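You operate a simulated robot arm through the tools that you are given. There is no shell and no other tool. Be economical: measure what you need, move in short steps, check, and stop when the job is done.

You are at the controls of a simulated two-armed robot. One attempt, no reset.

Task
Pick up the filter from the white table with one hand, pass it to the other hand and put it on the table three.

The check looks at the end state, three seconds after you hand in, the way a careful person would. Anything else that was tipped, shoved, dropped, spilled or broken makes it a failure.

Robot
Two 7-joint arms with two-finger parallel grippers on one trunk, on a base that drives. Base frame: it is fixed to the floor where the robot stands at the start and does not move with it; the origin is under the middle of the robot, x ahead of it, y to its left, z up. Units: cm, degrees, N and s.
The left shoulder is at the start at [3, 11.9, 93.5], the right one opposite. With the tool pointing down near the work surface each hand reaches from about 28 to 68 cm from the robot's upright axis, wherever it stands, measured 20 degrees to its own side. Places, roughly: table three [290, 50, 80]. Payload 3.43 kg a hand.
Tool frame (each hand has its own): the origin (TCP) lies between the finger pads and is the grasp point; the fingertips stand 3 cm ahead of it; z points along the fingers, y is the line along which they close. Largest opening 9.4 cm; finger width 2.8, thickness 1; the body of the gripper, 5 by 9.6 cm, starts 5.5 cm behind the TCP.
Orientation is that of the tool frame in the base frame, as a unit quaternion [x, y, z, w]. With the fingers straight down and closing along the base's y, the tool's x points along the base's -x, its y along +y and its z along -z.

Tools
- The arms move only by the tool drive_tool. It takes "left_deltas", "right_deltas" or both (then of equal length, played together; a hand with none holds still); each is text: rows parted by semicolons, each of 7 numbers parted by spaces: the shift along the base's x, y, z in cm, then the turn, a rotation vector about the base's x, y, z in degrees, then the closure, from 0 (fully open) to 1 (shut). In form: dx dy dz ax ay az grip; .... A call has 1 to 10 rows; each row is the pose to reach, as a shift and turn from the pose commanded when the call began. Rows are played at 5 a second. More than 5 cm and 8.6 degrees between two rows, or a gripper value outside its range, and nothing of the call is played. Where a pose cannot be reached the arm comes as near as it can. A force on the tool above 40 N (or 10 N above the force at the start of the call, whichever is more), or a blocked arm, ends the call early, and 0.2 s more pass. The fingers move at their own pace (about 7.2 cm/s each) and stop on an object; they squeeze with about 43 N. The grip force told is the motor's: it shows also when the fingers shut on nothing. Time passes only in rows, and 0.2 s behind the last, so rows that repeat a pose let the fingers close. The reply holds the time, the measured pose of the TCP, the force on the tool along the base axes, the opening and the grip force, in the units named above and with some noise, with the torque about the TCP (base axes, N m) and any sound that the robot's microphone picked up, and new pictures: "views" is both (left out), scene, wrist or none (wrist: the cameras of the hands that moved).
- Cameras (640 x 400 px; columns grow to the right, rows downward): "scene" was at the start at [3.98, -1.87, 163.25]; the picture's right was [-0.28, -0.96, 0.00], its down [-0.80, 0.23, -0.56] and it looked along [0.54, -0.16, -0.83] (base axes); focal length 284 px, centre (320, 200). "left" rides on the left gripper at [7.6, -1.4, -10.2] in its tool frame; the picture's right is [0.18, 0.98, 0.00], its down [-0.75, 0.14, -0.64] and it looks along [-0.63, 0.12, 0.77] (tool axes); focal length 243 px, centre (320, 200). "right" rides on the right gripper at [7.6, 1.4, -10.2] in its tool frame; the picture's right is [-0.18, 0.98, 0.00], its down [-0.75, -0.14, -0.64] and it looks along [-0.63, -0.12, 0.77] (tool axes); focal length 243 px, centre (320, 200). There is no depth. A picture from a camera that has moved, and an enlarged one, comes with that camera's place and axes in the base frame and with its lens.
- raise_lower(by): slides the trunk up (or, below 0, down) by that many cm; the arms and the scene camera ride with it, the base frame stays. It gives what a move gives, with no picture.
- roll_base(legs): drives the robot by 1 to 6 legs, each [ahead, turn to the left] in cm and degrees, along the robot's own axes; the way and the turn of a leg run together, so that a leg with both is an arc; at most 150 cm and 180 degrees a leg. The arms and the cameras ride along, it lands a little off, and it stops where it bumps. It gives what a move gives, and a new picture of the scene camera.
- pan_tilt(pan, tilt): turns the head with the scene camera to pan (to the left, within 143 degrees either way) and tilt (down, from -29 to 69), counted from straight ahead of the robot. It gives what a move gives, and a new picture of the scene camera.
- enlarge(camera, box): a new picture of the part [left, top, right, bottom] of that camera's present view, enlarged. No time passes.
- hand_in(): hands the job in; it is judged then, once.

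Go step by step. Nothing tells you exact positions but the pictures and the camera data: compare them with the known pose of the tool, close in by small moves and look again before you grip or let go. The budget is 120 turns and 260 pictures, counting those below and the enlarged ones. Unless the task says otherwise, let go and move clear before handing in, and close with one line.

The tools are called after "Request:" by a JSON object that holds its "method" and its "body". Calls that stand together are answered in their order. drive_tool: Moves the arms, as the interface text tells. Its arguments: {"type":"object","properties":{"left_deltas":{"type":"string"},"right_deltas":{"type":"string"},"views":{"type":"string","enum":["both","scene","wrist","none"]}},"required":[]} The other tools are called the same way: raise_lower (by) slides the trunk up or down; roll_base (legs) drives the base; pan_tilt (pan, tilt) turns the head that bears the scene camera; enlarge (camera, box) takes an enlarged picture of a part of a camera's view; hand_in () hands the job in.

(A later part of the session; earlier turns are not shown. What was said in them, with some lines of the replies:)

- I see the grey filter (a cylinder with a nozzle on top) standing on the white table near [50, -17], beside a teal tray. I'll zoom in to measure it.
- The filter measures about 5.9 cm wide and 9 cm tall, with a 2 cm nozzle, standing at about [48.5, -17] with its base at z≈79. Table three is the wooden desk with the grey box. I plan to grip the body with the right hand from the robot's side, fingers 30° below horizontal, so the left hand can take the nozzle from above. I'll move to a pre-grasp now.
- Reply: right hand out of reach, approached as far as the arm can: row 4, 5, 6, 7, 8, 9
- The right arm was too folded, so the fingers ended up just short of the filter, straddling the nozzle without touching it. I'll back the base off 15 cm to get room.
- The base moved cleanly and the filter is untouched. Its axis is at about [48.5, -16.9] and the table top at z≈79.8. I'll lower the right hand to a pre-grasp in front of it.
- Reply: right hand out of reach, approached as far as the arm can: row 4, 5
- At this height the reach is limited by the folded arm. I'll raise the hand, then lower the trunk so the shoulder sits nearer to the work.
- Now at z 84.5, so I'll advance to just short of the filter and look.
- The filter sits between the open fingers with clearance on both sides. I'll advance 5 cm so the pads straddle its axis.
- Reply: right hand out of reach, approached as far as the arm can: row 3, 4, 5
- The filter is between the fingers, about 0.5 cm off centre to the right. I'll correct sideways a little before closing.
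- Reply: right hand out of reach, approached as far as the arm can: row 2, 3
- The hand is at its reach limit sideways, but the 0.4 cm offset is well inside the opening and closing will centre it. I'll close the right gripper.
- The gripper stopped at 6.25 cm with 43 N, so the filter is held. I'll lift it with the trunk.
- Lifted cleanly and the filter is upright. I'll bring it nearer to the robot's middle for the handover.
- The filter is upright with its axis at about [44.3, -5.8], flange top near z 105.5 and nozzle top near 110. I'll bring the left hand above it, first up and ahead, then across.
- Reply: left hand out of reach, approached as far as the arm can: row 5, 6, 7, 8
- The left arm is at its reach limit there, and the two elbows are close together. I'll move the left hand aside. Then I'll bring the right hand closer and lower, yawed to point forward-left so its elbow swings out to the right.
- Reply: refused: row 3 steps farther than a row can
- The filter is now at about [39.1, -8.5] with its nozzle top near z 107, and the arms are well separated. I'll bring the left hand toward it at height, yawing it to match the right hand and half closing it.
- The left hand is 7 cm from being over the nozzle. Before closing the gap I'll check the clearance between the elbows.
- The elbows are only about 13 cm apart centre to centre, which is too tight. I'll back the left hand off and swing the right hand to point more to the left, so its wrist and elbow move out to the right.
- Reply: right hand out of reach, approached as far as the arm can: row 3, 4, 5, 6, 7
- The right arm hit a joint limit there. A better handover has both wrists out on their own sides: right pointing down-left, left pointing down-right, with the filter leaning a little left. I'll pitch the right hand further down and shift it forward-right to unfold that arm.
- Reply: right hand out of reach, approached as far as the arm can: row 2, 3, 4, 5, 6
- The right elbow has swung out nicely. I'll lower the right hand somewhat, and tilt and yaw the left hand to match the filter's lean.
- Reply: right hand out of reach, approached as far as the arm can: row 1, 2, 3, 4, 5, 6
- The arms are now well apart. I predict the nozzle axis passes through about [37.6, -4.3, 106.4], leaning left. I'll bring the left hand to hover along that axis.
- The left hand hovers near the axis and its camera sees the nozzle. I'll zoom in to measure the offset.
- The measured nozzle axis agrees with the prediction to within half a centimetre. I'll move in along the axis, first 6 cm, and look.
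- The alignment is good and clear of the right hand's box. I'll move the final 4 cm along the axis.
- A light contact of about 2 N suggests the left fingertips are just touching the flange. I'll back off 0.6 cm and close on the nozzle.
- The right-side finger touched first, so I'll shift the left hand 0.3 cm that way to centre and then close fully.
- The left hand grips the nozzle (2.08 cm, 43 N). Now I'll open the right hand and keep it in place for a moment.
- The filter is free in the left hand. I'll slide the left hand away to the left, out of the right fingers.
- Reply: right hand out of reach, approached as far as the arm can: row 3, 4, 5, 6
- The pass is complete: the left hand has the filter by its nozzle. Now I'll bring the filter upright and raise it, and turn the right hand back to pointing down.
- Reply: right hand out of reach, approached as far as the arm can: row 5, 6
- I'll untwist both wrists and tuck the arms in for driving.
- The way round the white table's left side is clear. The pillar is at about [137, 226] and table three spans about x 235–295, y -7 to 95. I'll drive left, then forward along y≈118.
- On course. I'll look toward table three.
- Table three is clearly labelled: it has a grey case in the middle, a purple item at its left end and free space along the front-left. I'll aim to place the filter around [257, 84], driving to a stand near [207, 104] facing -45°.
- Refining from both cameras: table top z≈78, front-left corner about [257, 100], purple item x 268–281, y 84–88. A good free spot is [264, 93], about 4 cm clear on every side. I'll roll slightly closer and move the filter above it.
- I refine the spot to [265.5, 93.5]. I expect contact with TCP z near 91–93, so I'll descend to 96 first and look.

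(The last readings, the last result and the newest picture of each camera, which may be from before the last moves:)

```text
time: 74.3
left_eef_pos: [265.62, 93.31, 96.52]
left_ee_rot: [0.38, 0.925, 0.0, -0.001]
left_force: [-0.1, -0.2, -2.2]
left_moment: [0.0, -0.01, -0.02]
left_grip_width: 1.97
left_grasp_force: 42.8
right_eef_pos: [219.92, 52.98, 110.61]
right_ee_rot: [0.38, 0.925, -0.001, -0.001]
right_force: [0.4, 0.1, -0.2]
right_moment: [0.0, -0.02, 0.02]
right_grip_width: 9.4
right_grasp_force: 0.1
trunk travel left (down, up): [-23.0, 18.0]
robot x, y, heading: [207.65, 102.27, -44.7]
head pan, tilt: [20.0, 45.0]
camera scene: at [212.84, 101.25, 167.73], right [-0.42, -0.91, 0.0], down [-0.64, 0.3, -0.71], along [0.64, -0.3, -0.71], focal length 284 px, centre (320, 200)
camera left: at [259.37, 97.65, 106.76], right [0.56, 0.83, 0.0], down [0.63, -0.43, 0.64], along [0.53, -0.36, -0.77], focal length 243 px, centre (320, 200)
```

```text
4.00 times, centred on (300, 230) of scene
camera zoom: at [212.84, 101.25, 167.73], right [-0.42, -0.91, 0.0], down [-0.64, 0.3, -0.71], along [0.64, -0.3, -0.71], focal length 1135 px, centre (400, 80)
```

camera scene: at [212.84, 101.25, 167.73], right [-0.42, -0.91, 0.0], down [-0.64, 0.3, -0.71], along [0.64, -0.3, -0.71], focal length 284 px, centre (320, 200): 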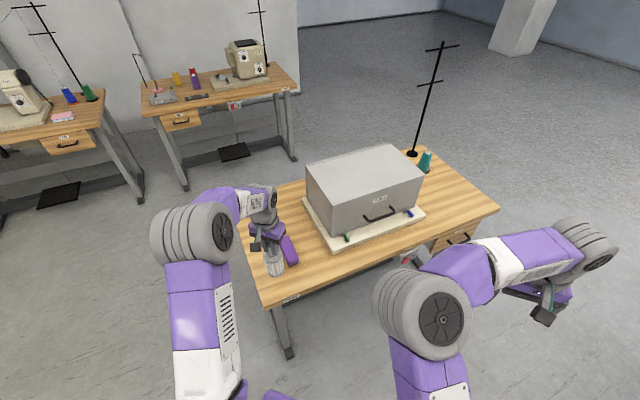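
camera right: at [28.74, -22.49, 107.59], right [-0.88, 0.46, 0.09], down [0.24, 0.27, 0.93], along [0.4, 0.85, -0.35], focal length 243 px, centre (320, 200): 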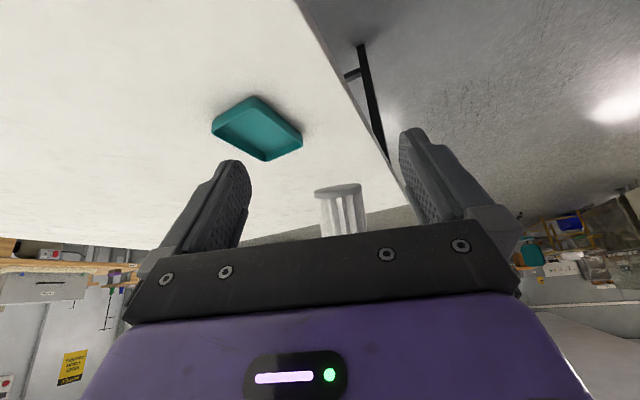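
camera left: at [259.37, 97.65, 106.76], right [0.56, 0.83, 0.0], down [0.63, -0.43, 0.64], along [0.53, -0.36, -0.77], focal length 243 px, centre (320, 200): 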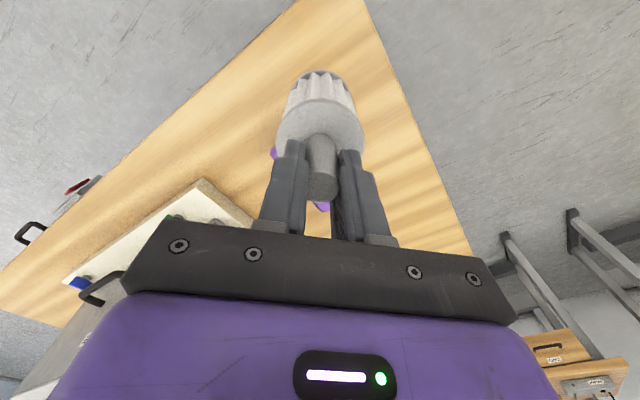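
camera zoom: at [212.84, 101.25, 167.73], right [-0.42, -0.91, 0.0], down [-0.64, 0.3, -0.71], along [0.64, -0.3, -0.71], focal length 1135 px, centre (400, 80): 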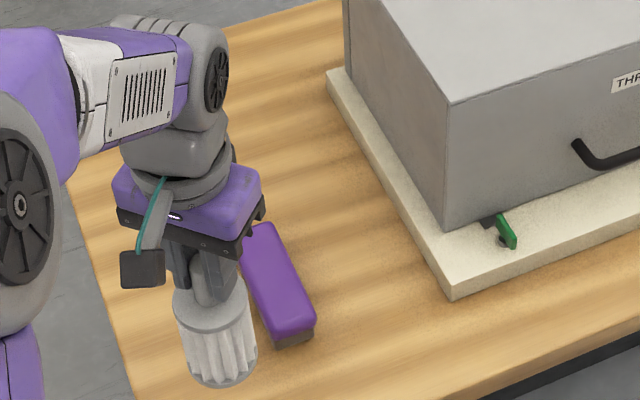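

The path is clear. I'll shift 0.7 cm further from the purple item and go down in small steps, watching the force.

Request:
{"method": "drive_tool", "body": {"left_deltas": "0 0.7 -1 0 0 0 1; 0 0.7 -2 0 0 0 1; 0 0.7 -2.7 0 0 0 1; 0 0.7 -2.7 0 0 0 1", "views": "wrist"}}

Request:
{"method": "enlarge", "body": {"camera": "scene", "box": [220, 200, 340, 275]}}

```text
time: 75.3
left_eef_pos: [265.44, 94.19, 93.74]
left_ee_rot: [0.38, 0.925, 0.0, 0.0]
left_force: [-0.7, -0.5, -1.3]
left_moment: [0.0, 0.0, -0.02]
left_grip_width: 1.99
left_grasp_force: 43.1
right_eef_pos: [219.9, 53.05, 110.5]
right_ee_rot: [0.38, 0.925, -0.001, 0.0]
right_force: [-0.3, -0.4, -0.3]
right_moment: [0.0, 0.02, -0.01]
right_grip_width: 9.4
right_grasp_force: 0.1
trunk travel left (down, up): [-23.0, 18.0]
robot x, y, heading: [207.39, 102.63, -44.6]
head pan, tilt: [20.0, 45.0]
camera left: at [259.25, 98.46, 104.01], right [0.56, 0.83, 0.0], down [0.63, -0.43, 0.64], along [0.53, -0.36, -0.77], focal length 243 px, centre (320, 200)
```

left: 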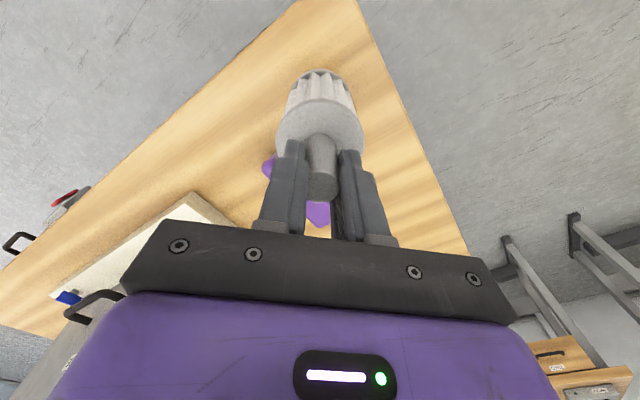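

```text
5.33 times, centred on (280, 238) of scene
camera zoom: at [212.85, 101.24, 167.73], right [-0.42, -0.91, 0.0], down [-0.64, 0.3, -0.71], along [0.64, -0.3, -0.71], focal length 1513 px, centre (533, 0)
```

zoom: 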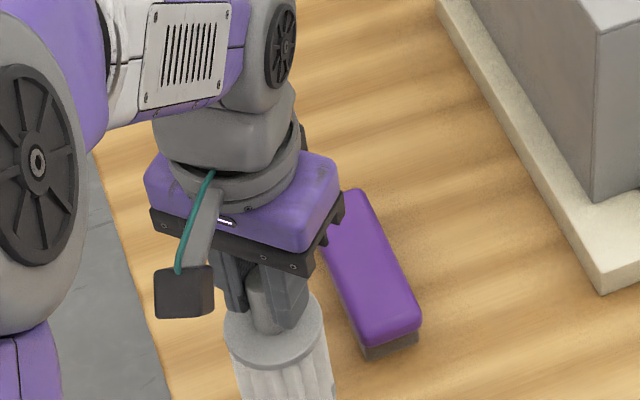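

Request:
{"method": "drive_tool", "body": {"left_deltas": "0 0 -0.4 0 0 0 1; 0 0 -0.8 0 0 0 1; 0 0 -0.8 0 0 0 1", "views": "none"}}

Request:
{"method": "enlarge", "body": {"camera": "scene", "box": [220, 220, 340, 295]}}

```text
time: 76.1
left_eef_pos: [265.63, 94.07, 93.02]
left_ee_rot: [0.381, 0.925, 0.0, 0.0]
left_force: [-0.1, 0.3, -0.5]
left_moment: [-0.04, -0.03, -0.03]
left_grip_width: 1.97
left_grasp_force: 42.9
right_eef_pos: [219.96, 53.15, 110.65]
right_ee_rot: [0.38, 0.925, 0.0, 0.0]
right_force: [0.3, -0.6, 0.4]
right_moment: [0.01, 0.02, 0.0]
right_grip_width: 9.42
right_grasp_force: 0.0
trunk travel left (down, up): [-23.0, 18.0]
robot x, y, heading: [207.38, 102.21, -44.8]
head pan, tilt: [20.0, 45.0]
```

```text
5.33 times, centred on (280, 258) of scene
camera zoom: at [212.85, 101.24, 167.73], right [-0.42, -0.91, 0.0], down [-0.64, 0.3, -0.71], along [0.64, -0.3, -0.71], focal length 1513 px, centre (533, -107)
```

zoom: 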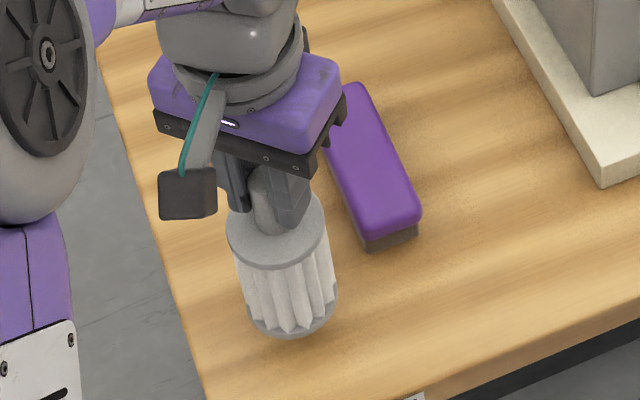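

A contact shadow is appearing under the base. I'll continue down in small steps.

Request:
{"method": "drive_tool", "body": {"left_deltas": "0 0 -0.4 0 0 0 1; 0 0 -0.7 0 0 0 1; 0 0 -0.7 0 0 0 1", "views": "none"}}

```text
time: 76.9
left_eef_pos: [265.49, 94.08, 92.18]
left_ee_rot: [0.38, 0.925, 0.0, 0.0]
left_force: [-0.8, 0.3, -0.5]
left_moment: [0.0, 0.0, -0.03]
left_grip_width: 1.97
left_grasp_force: 43.2
right_eef_pos: [219.93, 53.03, 110.45]
right_ee_rot: [0.38, 0.925, -0.001, -0.001]
right_force: [-1.0, -0.8, 0.1]
right_moment: [0.02, 0.01, -0.03]
right_grip_width: 9.39
right_grasp_force: 0.0
trunk travel left (down, up): [-23.0, 18.0]
robot x, y, heading: [207.47, 102.43, -44.7]
head pan, tilt: [20.0, 45.0]
```

Request:
{"method": "drive_tool", "body": {"left_deltas": "0 0 -0.3 0 0 0 1; 0 0 -0.5 0 0 0 1; 0 0 -0.5 0 0 0 1", "views": "none"}}

Request:
{"method": "enlarge", "body": {"camera": "scene", "box": [220, 220, 340, 295]}}

```text
time: 77.7
left_eef_pos: [265.59, 94.16, 91.76]
left_ee_rot: [0.38, 0.925, -0.001, 0.0]
left_force: [-0.3, 0.0, -0.6]
left_moment: [0.01, 0.01, 0.02]
left_grip_width: 1.97
left_grasp_force: 42.6
right_eef_pos: [219.94, 53.17, 110.53]
right_ee_rot: [0.381, 0.925, -0.001, 0.0]
right_force: [-1.3, 0.3, -0.6]
right_moment: [0.01, -0.04, 0.01]
right_grip_width: 9.36
right_grasp_force: 0.1
trunk travel left (down, up): [-23.0, 18.0]
robot x, y, heading: [207.6, 102.28, -44.6]
head pan, tilt: [20.0, 45.0]
```

```text
5.33 times, centred on (280, 258) of scene
camera zoom: at [212.86, 101.24, 167.72], right [-0.42, -0.91, 0.0], down [-0.64, 0.3, -0.71], along [0.64, -0.3, -0.71], focal length 1513 px, centre (533, -107)
```

zoom: 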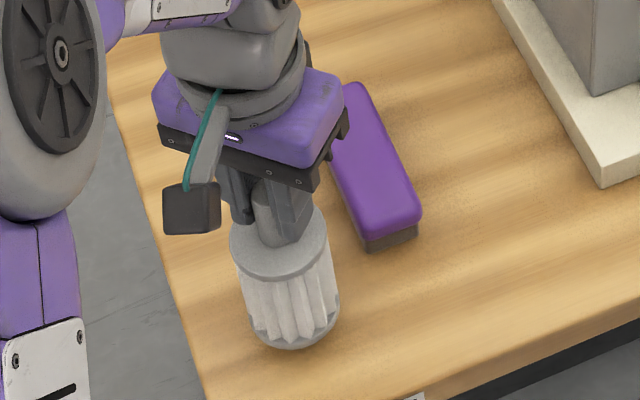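

Request:
{"method": "drive_tool", "body": {"left_deltas": "0 0 -0.3 0 0 0 1; 0 0 -0.5 0 0 0 1; 0 0 -0.5 0 0 0 1", "views": "none"}}

```text
time: 78.5
left_eef_pos: [265.44, 94.14, 91.29]
left_ee_rot: [0.381, 0.925, 0.0, 0.0]
left_force: [-0.3, -0.3, -1.0]
left_moment: [-0.01, -0.03, 0.0]
left_grip_width: 1.97
left_grasp_force: 42.8
right_eef_pos: [220.01, 53.12, 110.62]
right_ee_rot: [0.381, 0.925, -0.001, 0.0]
right_force: [0.3, -0.2, 0.3]
right_moment: [-0.02, 0.0, -0.01]
right_grip_width: 9.41
right_grasp_force: 0.0
trunk travel left (down, up): [-23.0, 18.0]
robot x, y, heading: [207.43, 102.53, -44.6]
head pan, tilt: [20.0, 45.0]
```

No contact yet at z 91.3, so I keep going down in small steps.

Request:
{"method": "drive_tool", "body": {"left_deltas": "0 0 -0.3 0 0 0 1; 0 0 -0.5 0 0 0 1; 0 0 -0.5 0 0 0 1", "views": "none"}}

Request:
{"method": "enlarge", "body": {"camera": "scene", "box": [240, 240, 320, 290]}}

```text
time: 79.3
left_eef_pos: [265.48, 93.97, 90.89]
left_ee_rot: [0.379, 0.925, 0.0, 0.0]
left_force: [0.5, -0.7, -1.8]
left_moment: [0.01, -0.01, 0.02]
left_grip_width: 1.97
left_grasp_force: 42.9
right_eef_pos: [220.04, 53.14, 110.47]
right_ee_rot: [0.38, 0.925, -0.001, 0.0]
right_force: [0.3, 0.9, 0.1]
right_moment: [0.0, 0.0, -0.03]
right_grip_width: 9.4
right_grasp_force: 0.0
trunk travel left (down, up): [-23.0, 18.0]
robot x, y, heading: [207.54, 102.34, -44.7]
head pan, tilt: [20.0, 45.0]
```

```text
8.00 times, centred on (280, 265) of scene
camera zoom: at [212.86, 101.24, 167.72], right [-0.42, -0.91, 0.0], down [-0.64, 0.3, -0.71], along [0.64, -0.3, -0.71], focal length 2270 px, centre (640, -320)
```

zoom: 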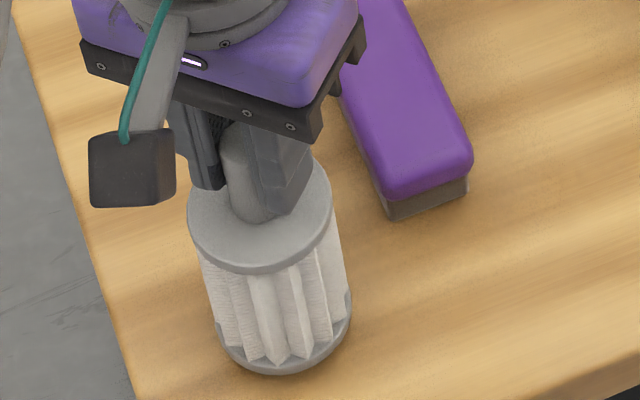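

Request:
{"method": "drive_tool", "body": {"left_deltas": "0 0 -0.2 0 0 0 1; 0 0 -0.4 0 0 0 1; 0 0 -0.4 0 0 0 1", "views": "none"}}

```text
time: 80.1
left_eef_pos: [265.53, 93.99, 90.44]
left_ee_rot: [0.381, 0.925, 0.001, 0.0]
left_force: [0.4, 0.3, 0.1]
left_moment: [-0.01, -0.03, 0.02]
left_grip_width: 1.96
left_grasp_force: 43.2
right_eef_pos: [219.88, 53.12, 110.58]
right_ee_rot: [0.38, 0.925, -0.001, 0.0]
right_force: [0.3, -0.1, -0.1]
right_moment: [0.01, 0.02, 0.0]
right_grip_width: 9.4
right_grasp_force: 0.1
trunk travel left (down, up): [-23.0, 18.0]
robot x, y, heading: [207.38, 102.5, -44.7]
head pan, tilt: [20.0, 45.0]
```

Request:
{"method": "drive_tool", "body": {"left_deltas": "0 0 -0.2 0 0 0 1; 0 0 -0.4 0 0 0 1; 0 0 -0.4 0 0 0 1", "views": "none"}}

Request:
{"method": "enlarge", "body": {"camera": "left", "box": [240, 40, 400, 140]}}

```text
time: 80.9
left_eef_pos: [265.5, 93.99, 89.84]
left_ee_rot: [0.38, 0.925, 0.0, -0.001]
left_force: [-0.3, 0.1, -2.2]
left_moment: [-0.01, 0.03, -0.01]
left_grip_width: 1.99
left_grasp_force: 43.2
right_eef_pos: [220.14, 53.04, 110.68]
right_ee_rot: [0.38, 0.925, -0.001, -0.001]
right_force: [0.0, -0.6, -0.1]
right_moment: [0.01, 0.04, 0.04]
right_grip_width: 9.39
right_grasp_force: 0.0
trunk travel left (down, up): [-23.0, 18.0]
robot x, y, heading: [207.75, 102.62, -44.8]
head pan, tilt: [20.0, 45.0]
```

```text
4.00 times, centred on (320, 90) of left
camera zoom: at [259.22, 98.37, 100.11], right [0.56, 0.83, 0.0], down [0.64, -0.43, 0.64], along [0.53, -0.36, -0.77], focal length 970 px, centre (320, 640)
```

zoom: 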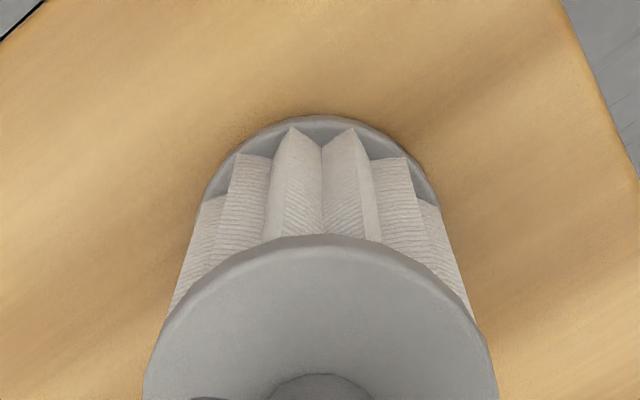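

The shadow shows it is very near the table. I'll continue.

Request:
{"method": "drive_tool", "body": {"left_deltas": "0 0 -0.2 0 0 0 1; 0 0 -0.4 0 0 0 1; 0 0 -0.4 0 0 0 1", "views": "none"}}

```text
time: 81.7
left_eef_pos: [265.61, 93.98, 89.55]
left_ee_rot: [0.38, 0.925, 0.0, 0.0]
left_force: [-0.4, 0.1, 1.7]
left_moment: [0.07, 0.16, 0.0]
left_grip_width: 1.95
left_grasp_force: 43.2
right_eef_pos: [220.02, 53.13, 110.66]
right_ee_rot: [0.379, 0.925, -0.001, 0.001]
right_force: [0.5, 0.3, 0.1]
right_moment: [0.0, 0.03, 0.02]
right_grip_width: 9.41
right_grasp_force: 0.0
trunk travel left (down, up): [-23.0, 18.0]
robot x, y, heading: [207.27, 102.38, -44.7]
head pan, tilt: [20.0, 45.0]
```

First contact (+1.7 N, small moment). I'll go 0.2 cm more to seat it.

Request:
{"method": "drive_tool", "body": {"left_deltas": "0 0 -0.15 0 0 0 1; 0 0 -0.25 0 0 0 1; 0 0 -0.25 0 0 0 1", "views": "wrist"}}

Request:
{"method": "enlarge", "body": {"camera": "scene", "box": [240, 240, 320, 290]}}

```text
time: 82.5
left_eef_pos: [265.48, 94.13, 89.47]
left_ee_rot: [0.38, 0.925, -0.001, 0.003]
left_force: [0.6, 1.9, 23.6]
left_moment: [0.61, 0.47, -0.02]
left_grip_width: 1.98
left_grasp_force: 43.0
right_eef_pos: [219.77, 53.15, 110.63]
right_ee_rot: [0.38, 0.925, 0.0, 0.001]
right_force: [1.0, 0.3, -0.6]
right_moment: [-0.02, 0.0, 0.0]
right_grip_width: 9.41
right_grasp_force: 0.1
trunk travel left (down, up): [-23.0, 18.0]
robot x, y, heading: [207.47, 102.21, -44.8]
head pan, tilt: [20.0, 45.0]
camera left: at [259.18, 98.39, 99.74], right [0.56, 0.83, 0.0], down [0.63, -0.43, 0.65], along [0.54, -0.36, -0.76], focal length 243 px, centre (320, 200)
```

left: 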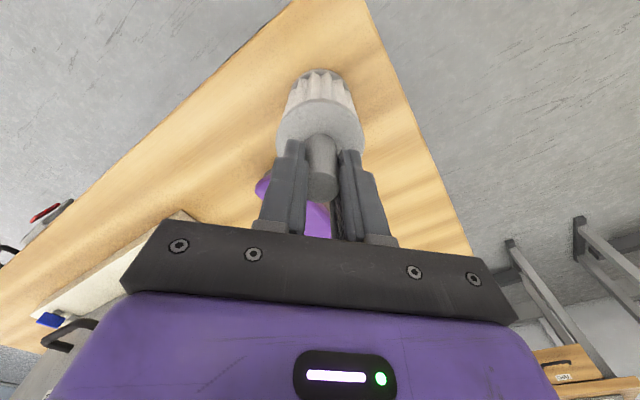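

```text
8.00 times, centred on (280, 265) of scene
camera zoom: at [212.6, 101.29, 167.75], right [-0.42, -0.91, 0.0], down [-0.64, 0.3, -0.71], along [0.64, -0.3, -0.71], focal length 2270 px, centre (640, -320)
```

zoom: 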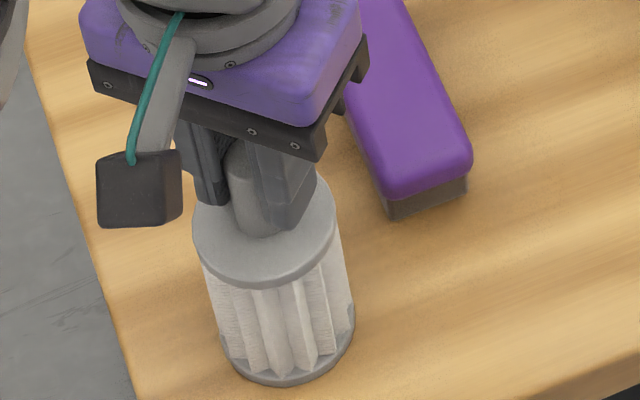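

Firmly seated (24 N). I'll relax 0.15 cm upward, then open the fingers slowly.

Request:
{"method": "drive_tool", "body": {"left_deltas": "0 0 0.15 0 0 0 1; 0 0 0.15 0 0 0 1; 0 0 0.15 0 0 0 0.7; 0 0 0.15 0 0 0 0.6; 0 0 0.15 0 0 0 0.4; 0 0 0.15 0 0 0 0.3; 0 0 0.15 0 0 0 0.3", "views": "wrist"}}

Request:
{"method": "enlarge", "body": {"camera": "scene", "box": [240, 240, 320, 290]}}

```text
time: 84.1
left_eef_pos: [265.39, 94.08, 89.5]
left_ee_rot: [0.38, 0.925, 0.001, 0.0]
left_force: [-0.2, -0.3, -0.1]
left_moment: [0.01, -0.01, -0.01]
left_grip_width: 6.58
left_grasp_force: 0.1
right_eef_pos: [219.96, 53.05, 110.59]
right_ee_rot: [0.381, 0.925, -0.001, 0.0]
right_force: [0.3, -0.3, -0.2]
right_moment: [-0.02, -0.01, 0.01]
right_grip_width: 9.41
right_grasp_force: 0.1
trunk travel left (down, up): [-23.0, 18.0]
robot x, y, heading: [207.6, 102.14, -44.4]
head pan, tilt: [20.0, 45.0]
camera left: at [259.24, 98.38, 99.7], right [0.56, 0.83, 0.0], down [0.63, -0.43, 0.64], along [0.53, -0.36, -0.77], focal length 243 px, centre (320, 200)
```

left: 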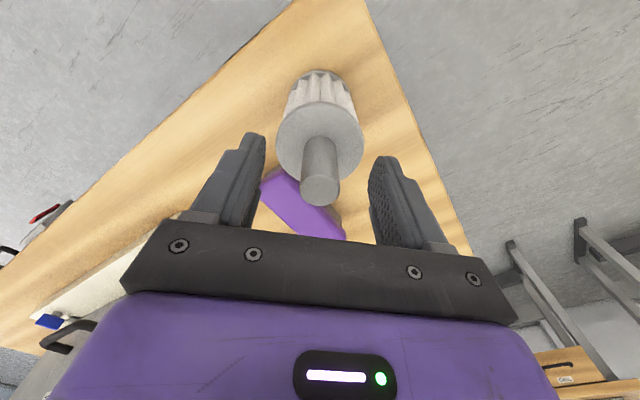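

```text
8.00 times, centred on (280, 265) of scene
camera zoom: at [212.85, 101.24, 167.73], right [-0.42, -0.91, 0.0], down [-0.64, 0.3, -0.71], along [0.64, -0.3, -0.71], focal length 2270 px, centre (640, -320)
```

zoom: 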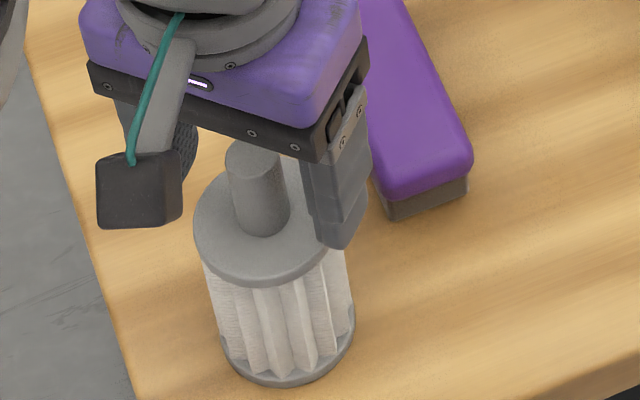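

The filter stands free and upright. I'll lift the left hand straight up and clear.

Request:
{"method": "drive_tool", "body": {"left_deltas": "0 0 2 0 0 0 0.3; 0 0 5 0 0 0 0.3; 0 0 9 0 0 0 0.3; 0 0 13 0 0 0 0.3; 0 0 17 0 0 0 0.3; 0 0 21 0 0 0 0.3; -4 0 22 0 0 0 0.3; -8 0 22 0 0 0 0.3; -12 0 22 0 0 0 0.3; -12 0 22 0 0 0 0.3", "views": "scene"}}

Request:
{"method": "enlarge", "body": {"camera": "scene", "box": [220, 180, 380, 280]}}

```text
time: 86.3
left_eef_pos: [253.57, 94.19, 111.29]
left_ee_rot: [0.38, 0.925, 0.0, 0.0]
left_force: [0.1, -0.7, 0.4]
left_moment: [-0.03, 0.01, 0.03]
left_grip_width: 6.58
left_grasp_force: 0.1
right_eef_pos: [220.02, 52.99, 110.54]
right_ee_rot: [0.38, 0.925, 0.0, 0.0]
right_force: [0.4, 0.6, 0.5]
right_moment: [0.0, 0.0, 0.02]
right_grip_width: 9.4
right_grasp_force: 0.1
trunk travel left (down, up): [-23.0, 18.0]
robot x, y, heading: [207.41, 102.64, -44.8]
head pan, tilt: [20.0, 45.0]
camera scene: at [212.94, 101.21, 167.72], right [-0.42, -0.91, 0.0], down [-0.64, 0.3, -0.71], along [0.64, -0.3, -0.71], focal length 284 px, centre (320, 200)
```

scene: 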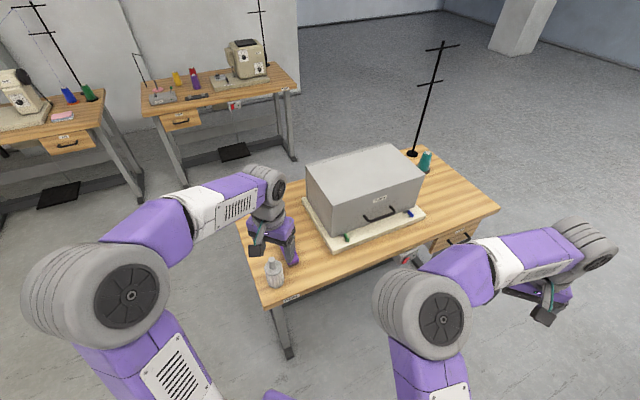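

```text
4.00 times, centred on (300, 230) of scene
camera zoom: at [212.94, 101.21, 167.72], right [-0.42, -0.91, 0.0], down [-0.64, 0.3, -0.71], along [0.64, -0.3, -0.71], focal length 1135 px, centre (400, 80)
```

zoom: 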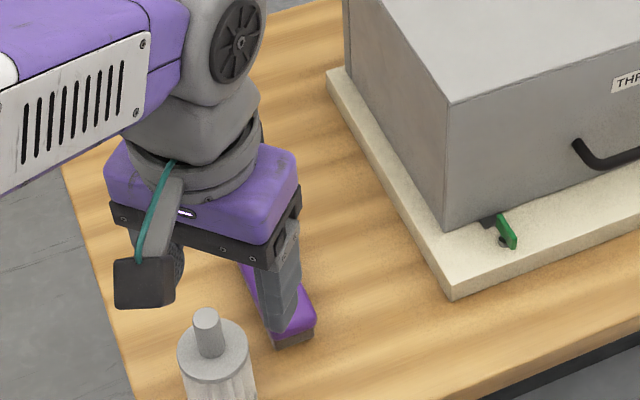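

The filter stands upright on table three, the purple item and the case are undisturbed, and both hands are clear and empty. I'm handing in.

Request:
{"method": "hand_in", "body": {}}

```text
The job is handed in.
```

The filter was picked up with the right hand, passed to the left, and set upright on table three with both hands clear; nothing else looked disturbed in the last pictures.
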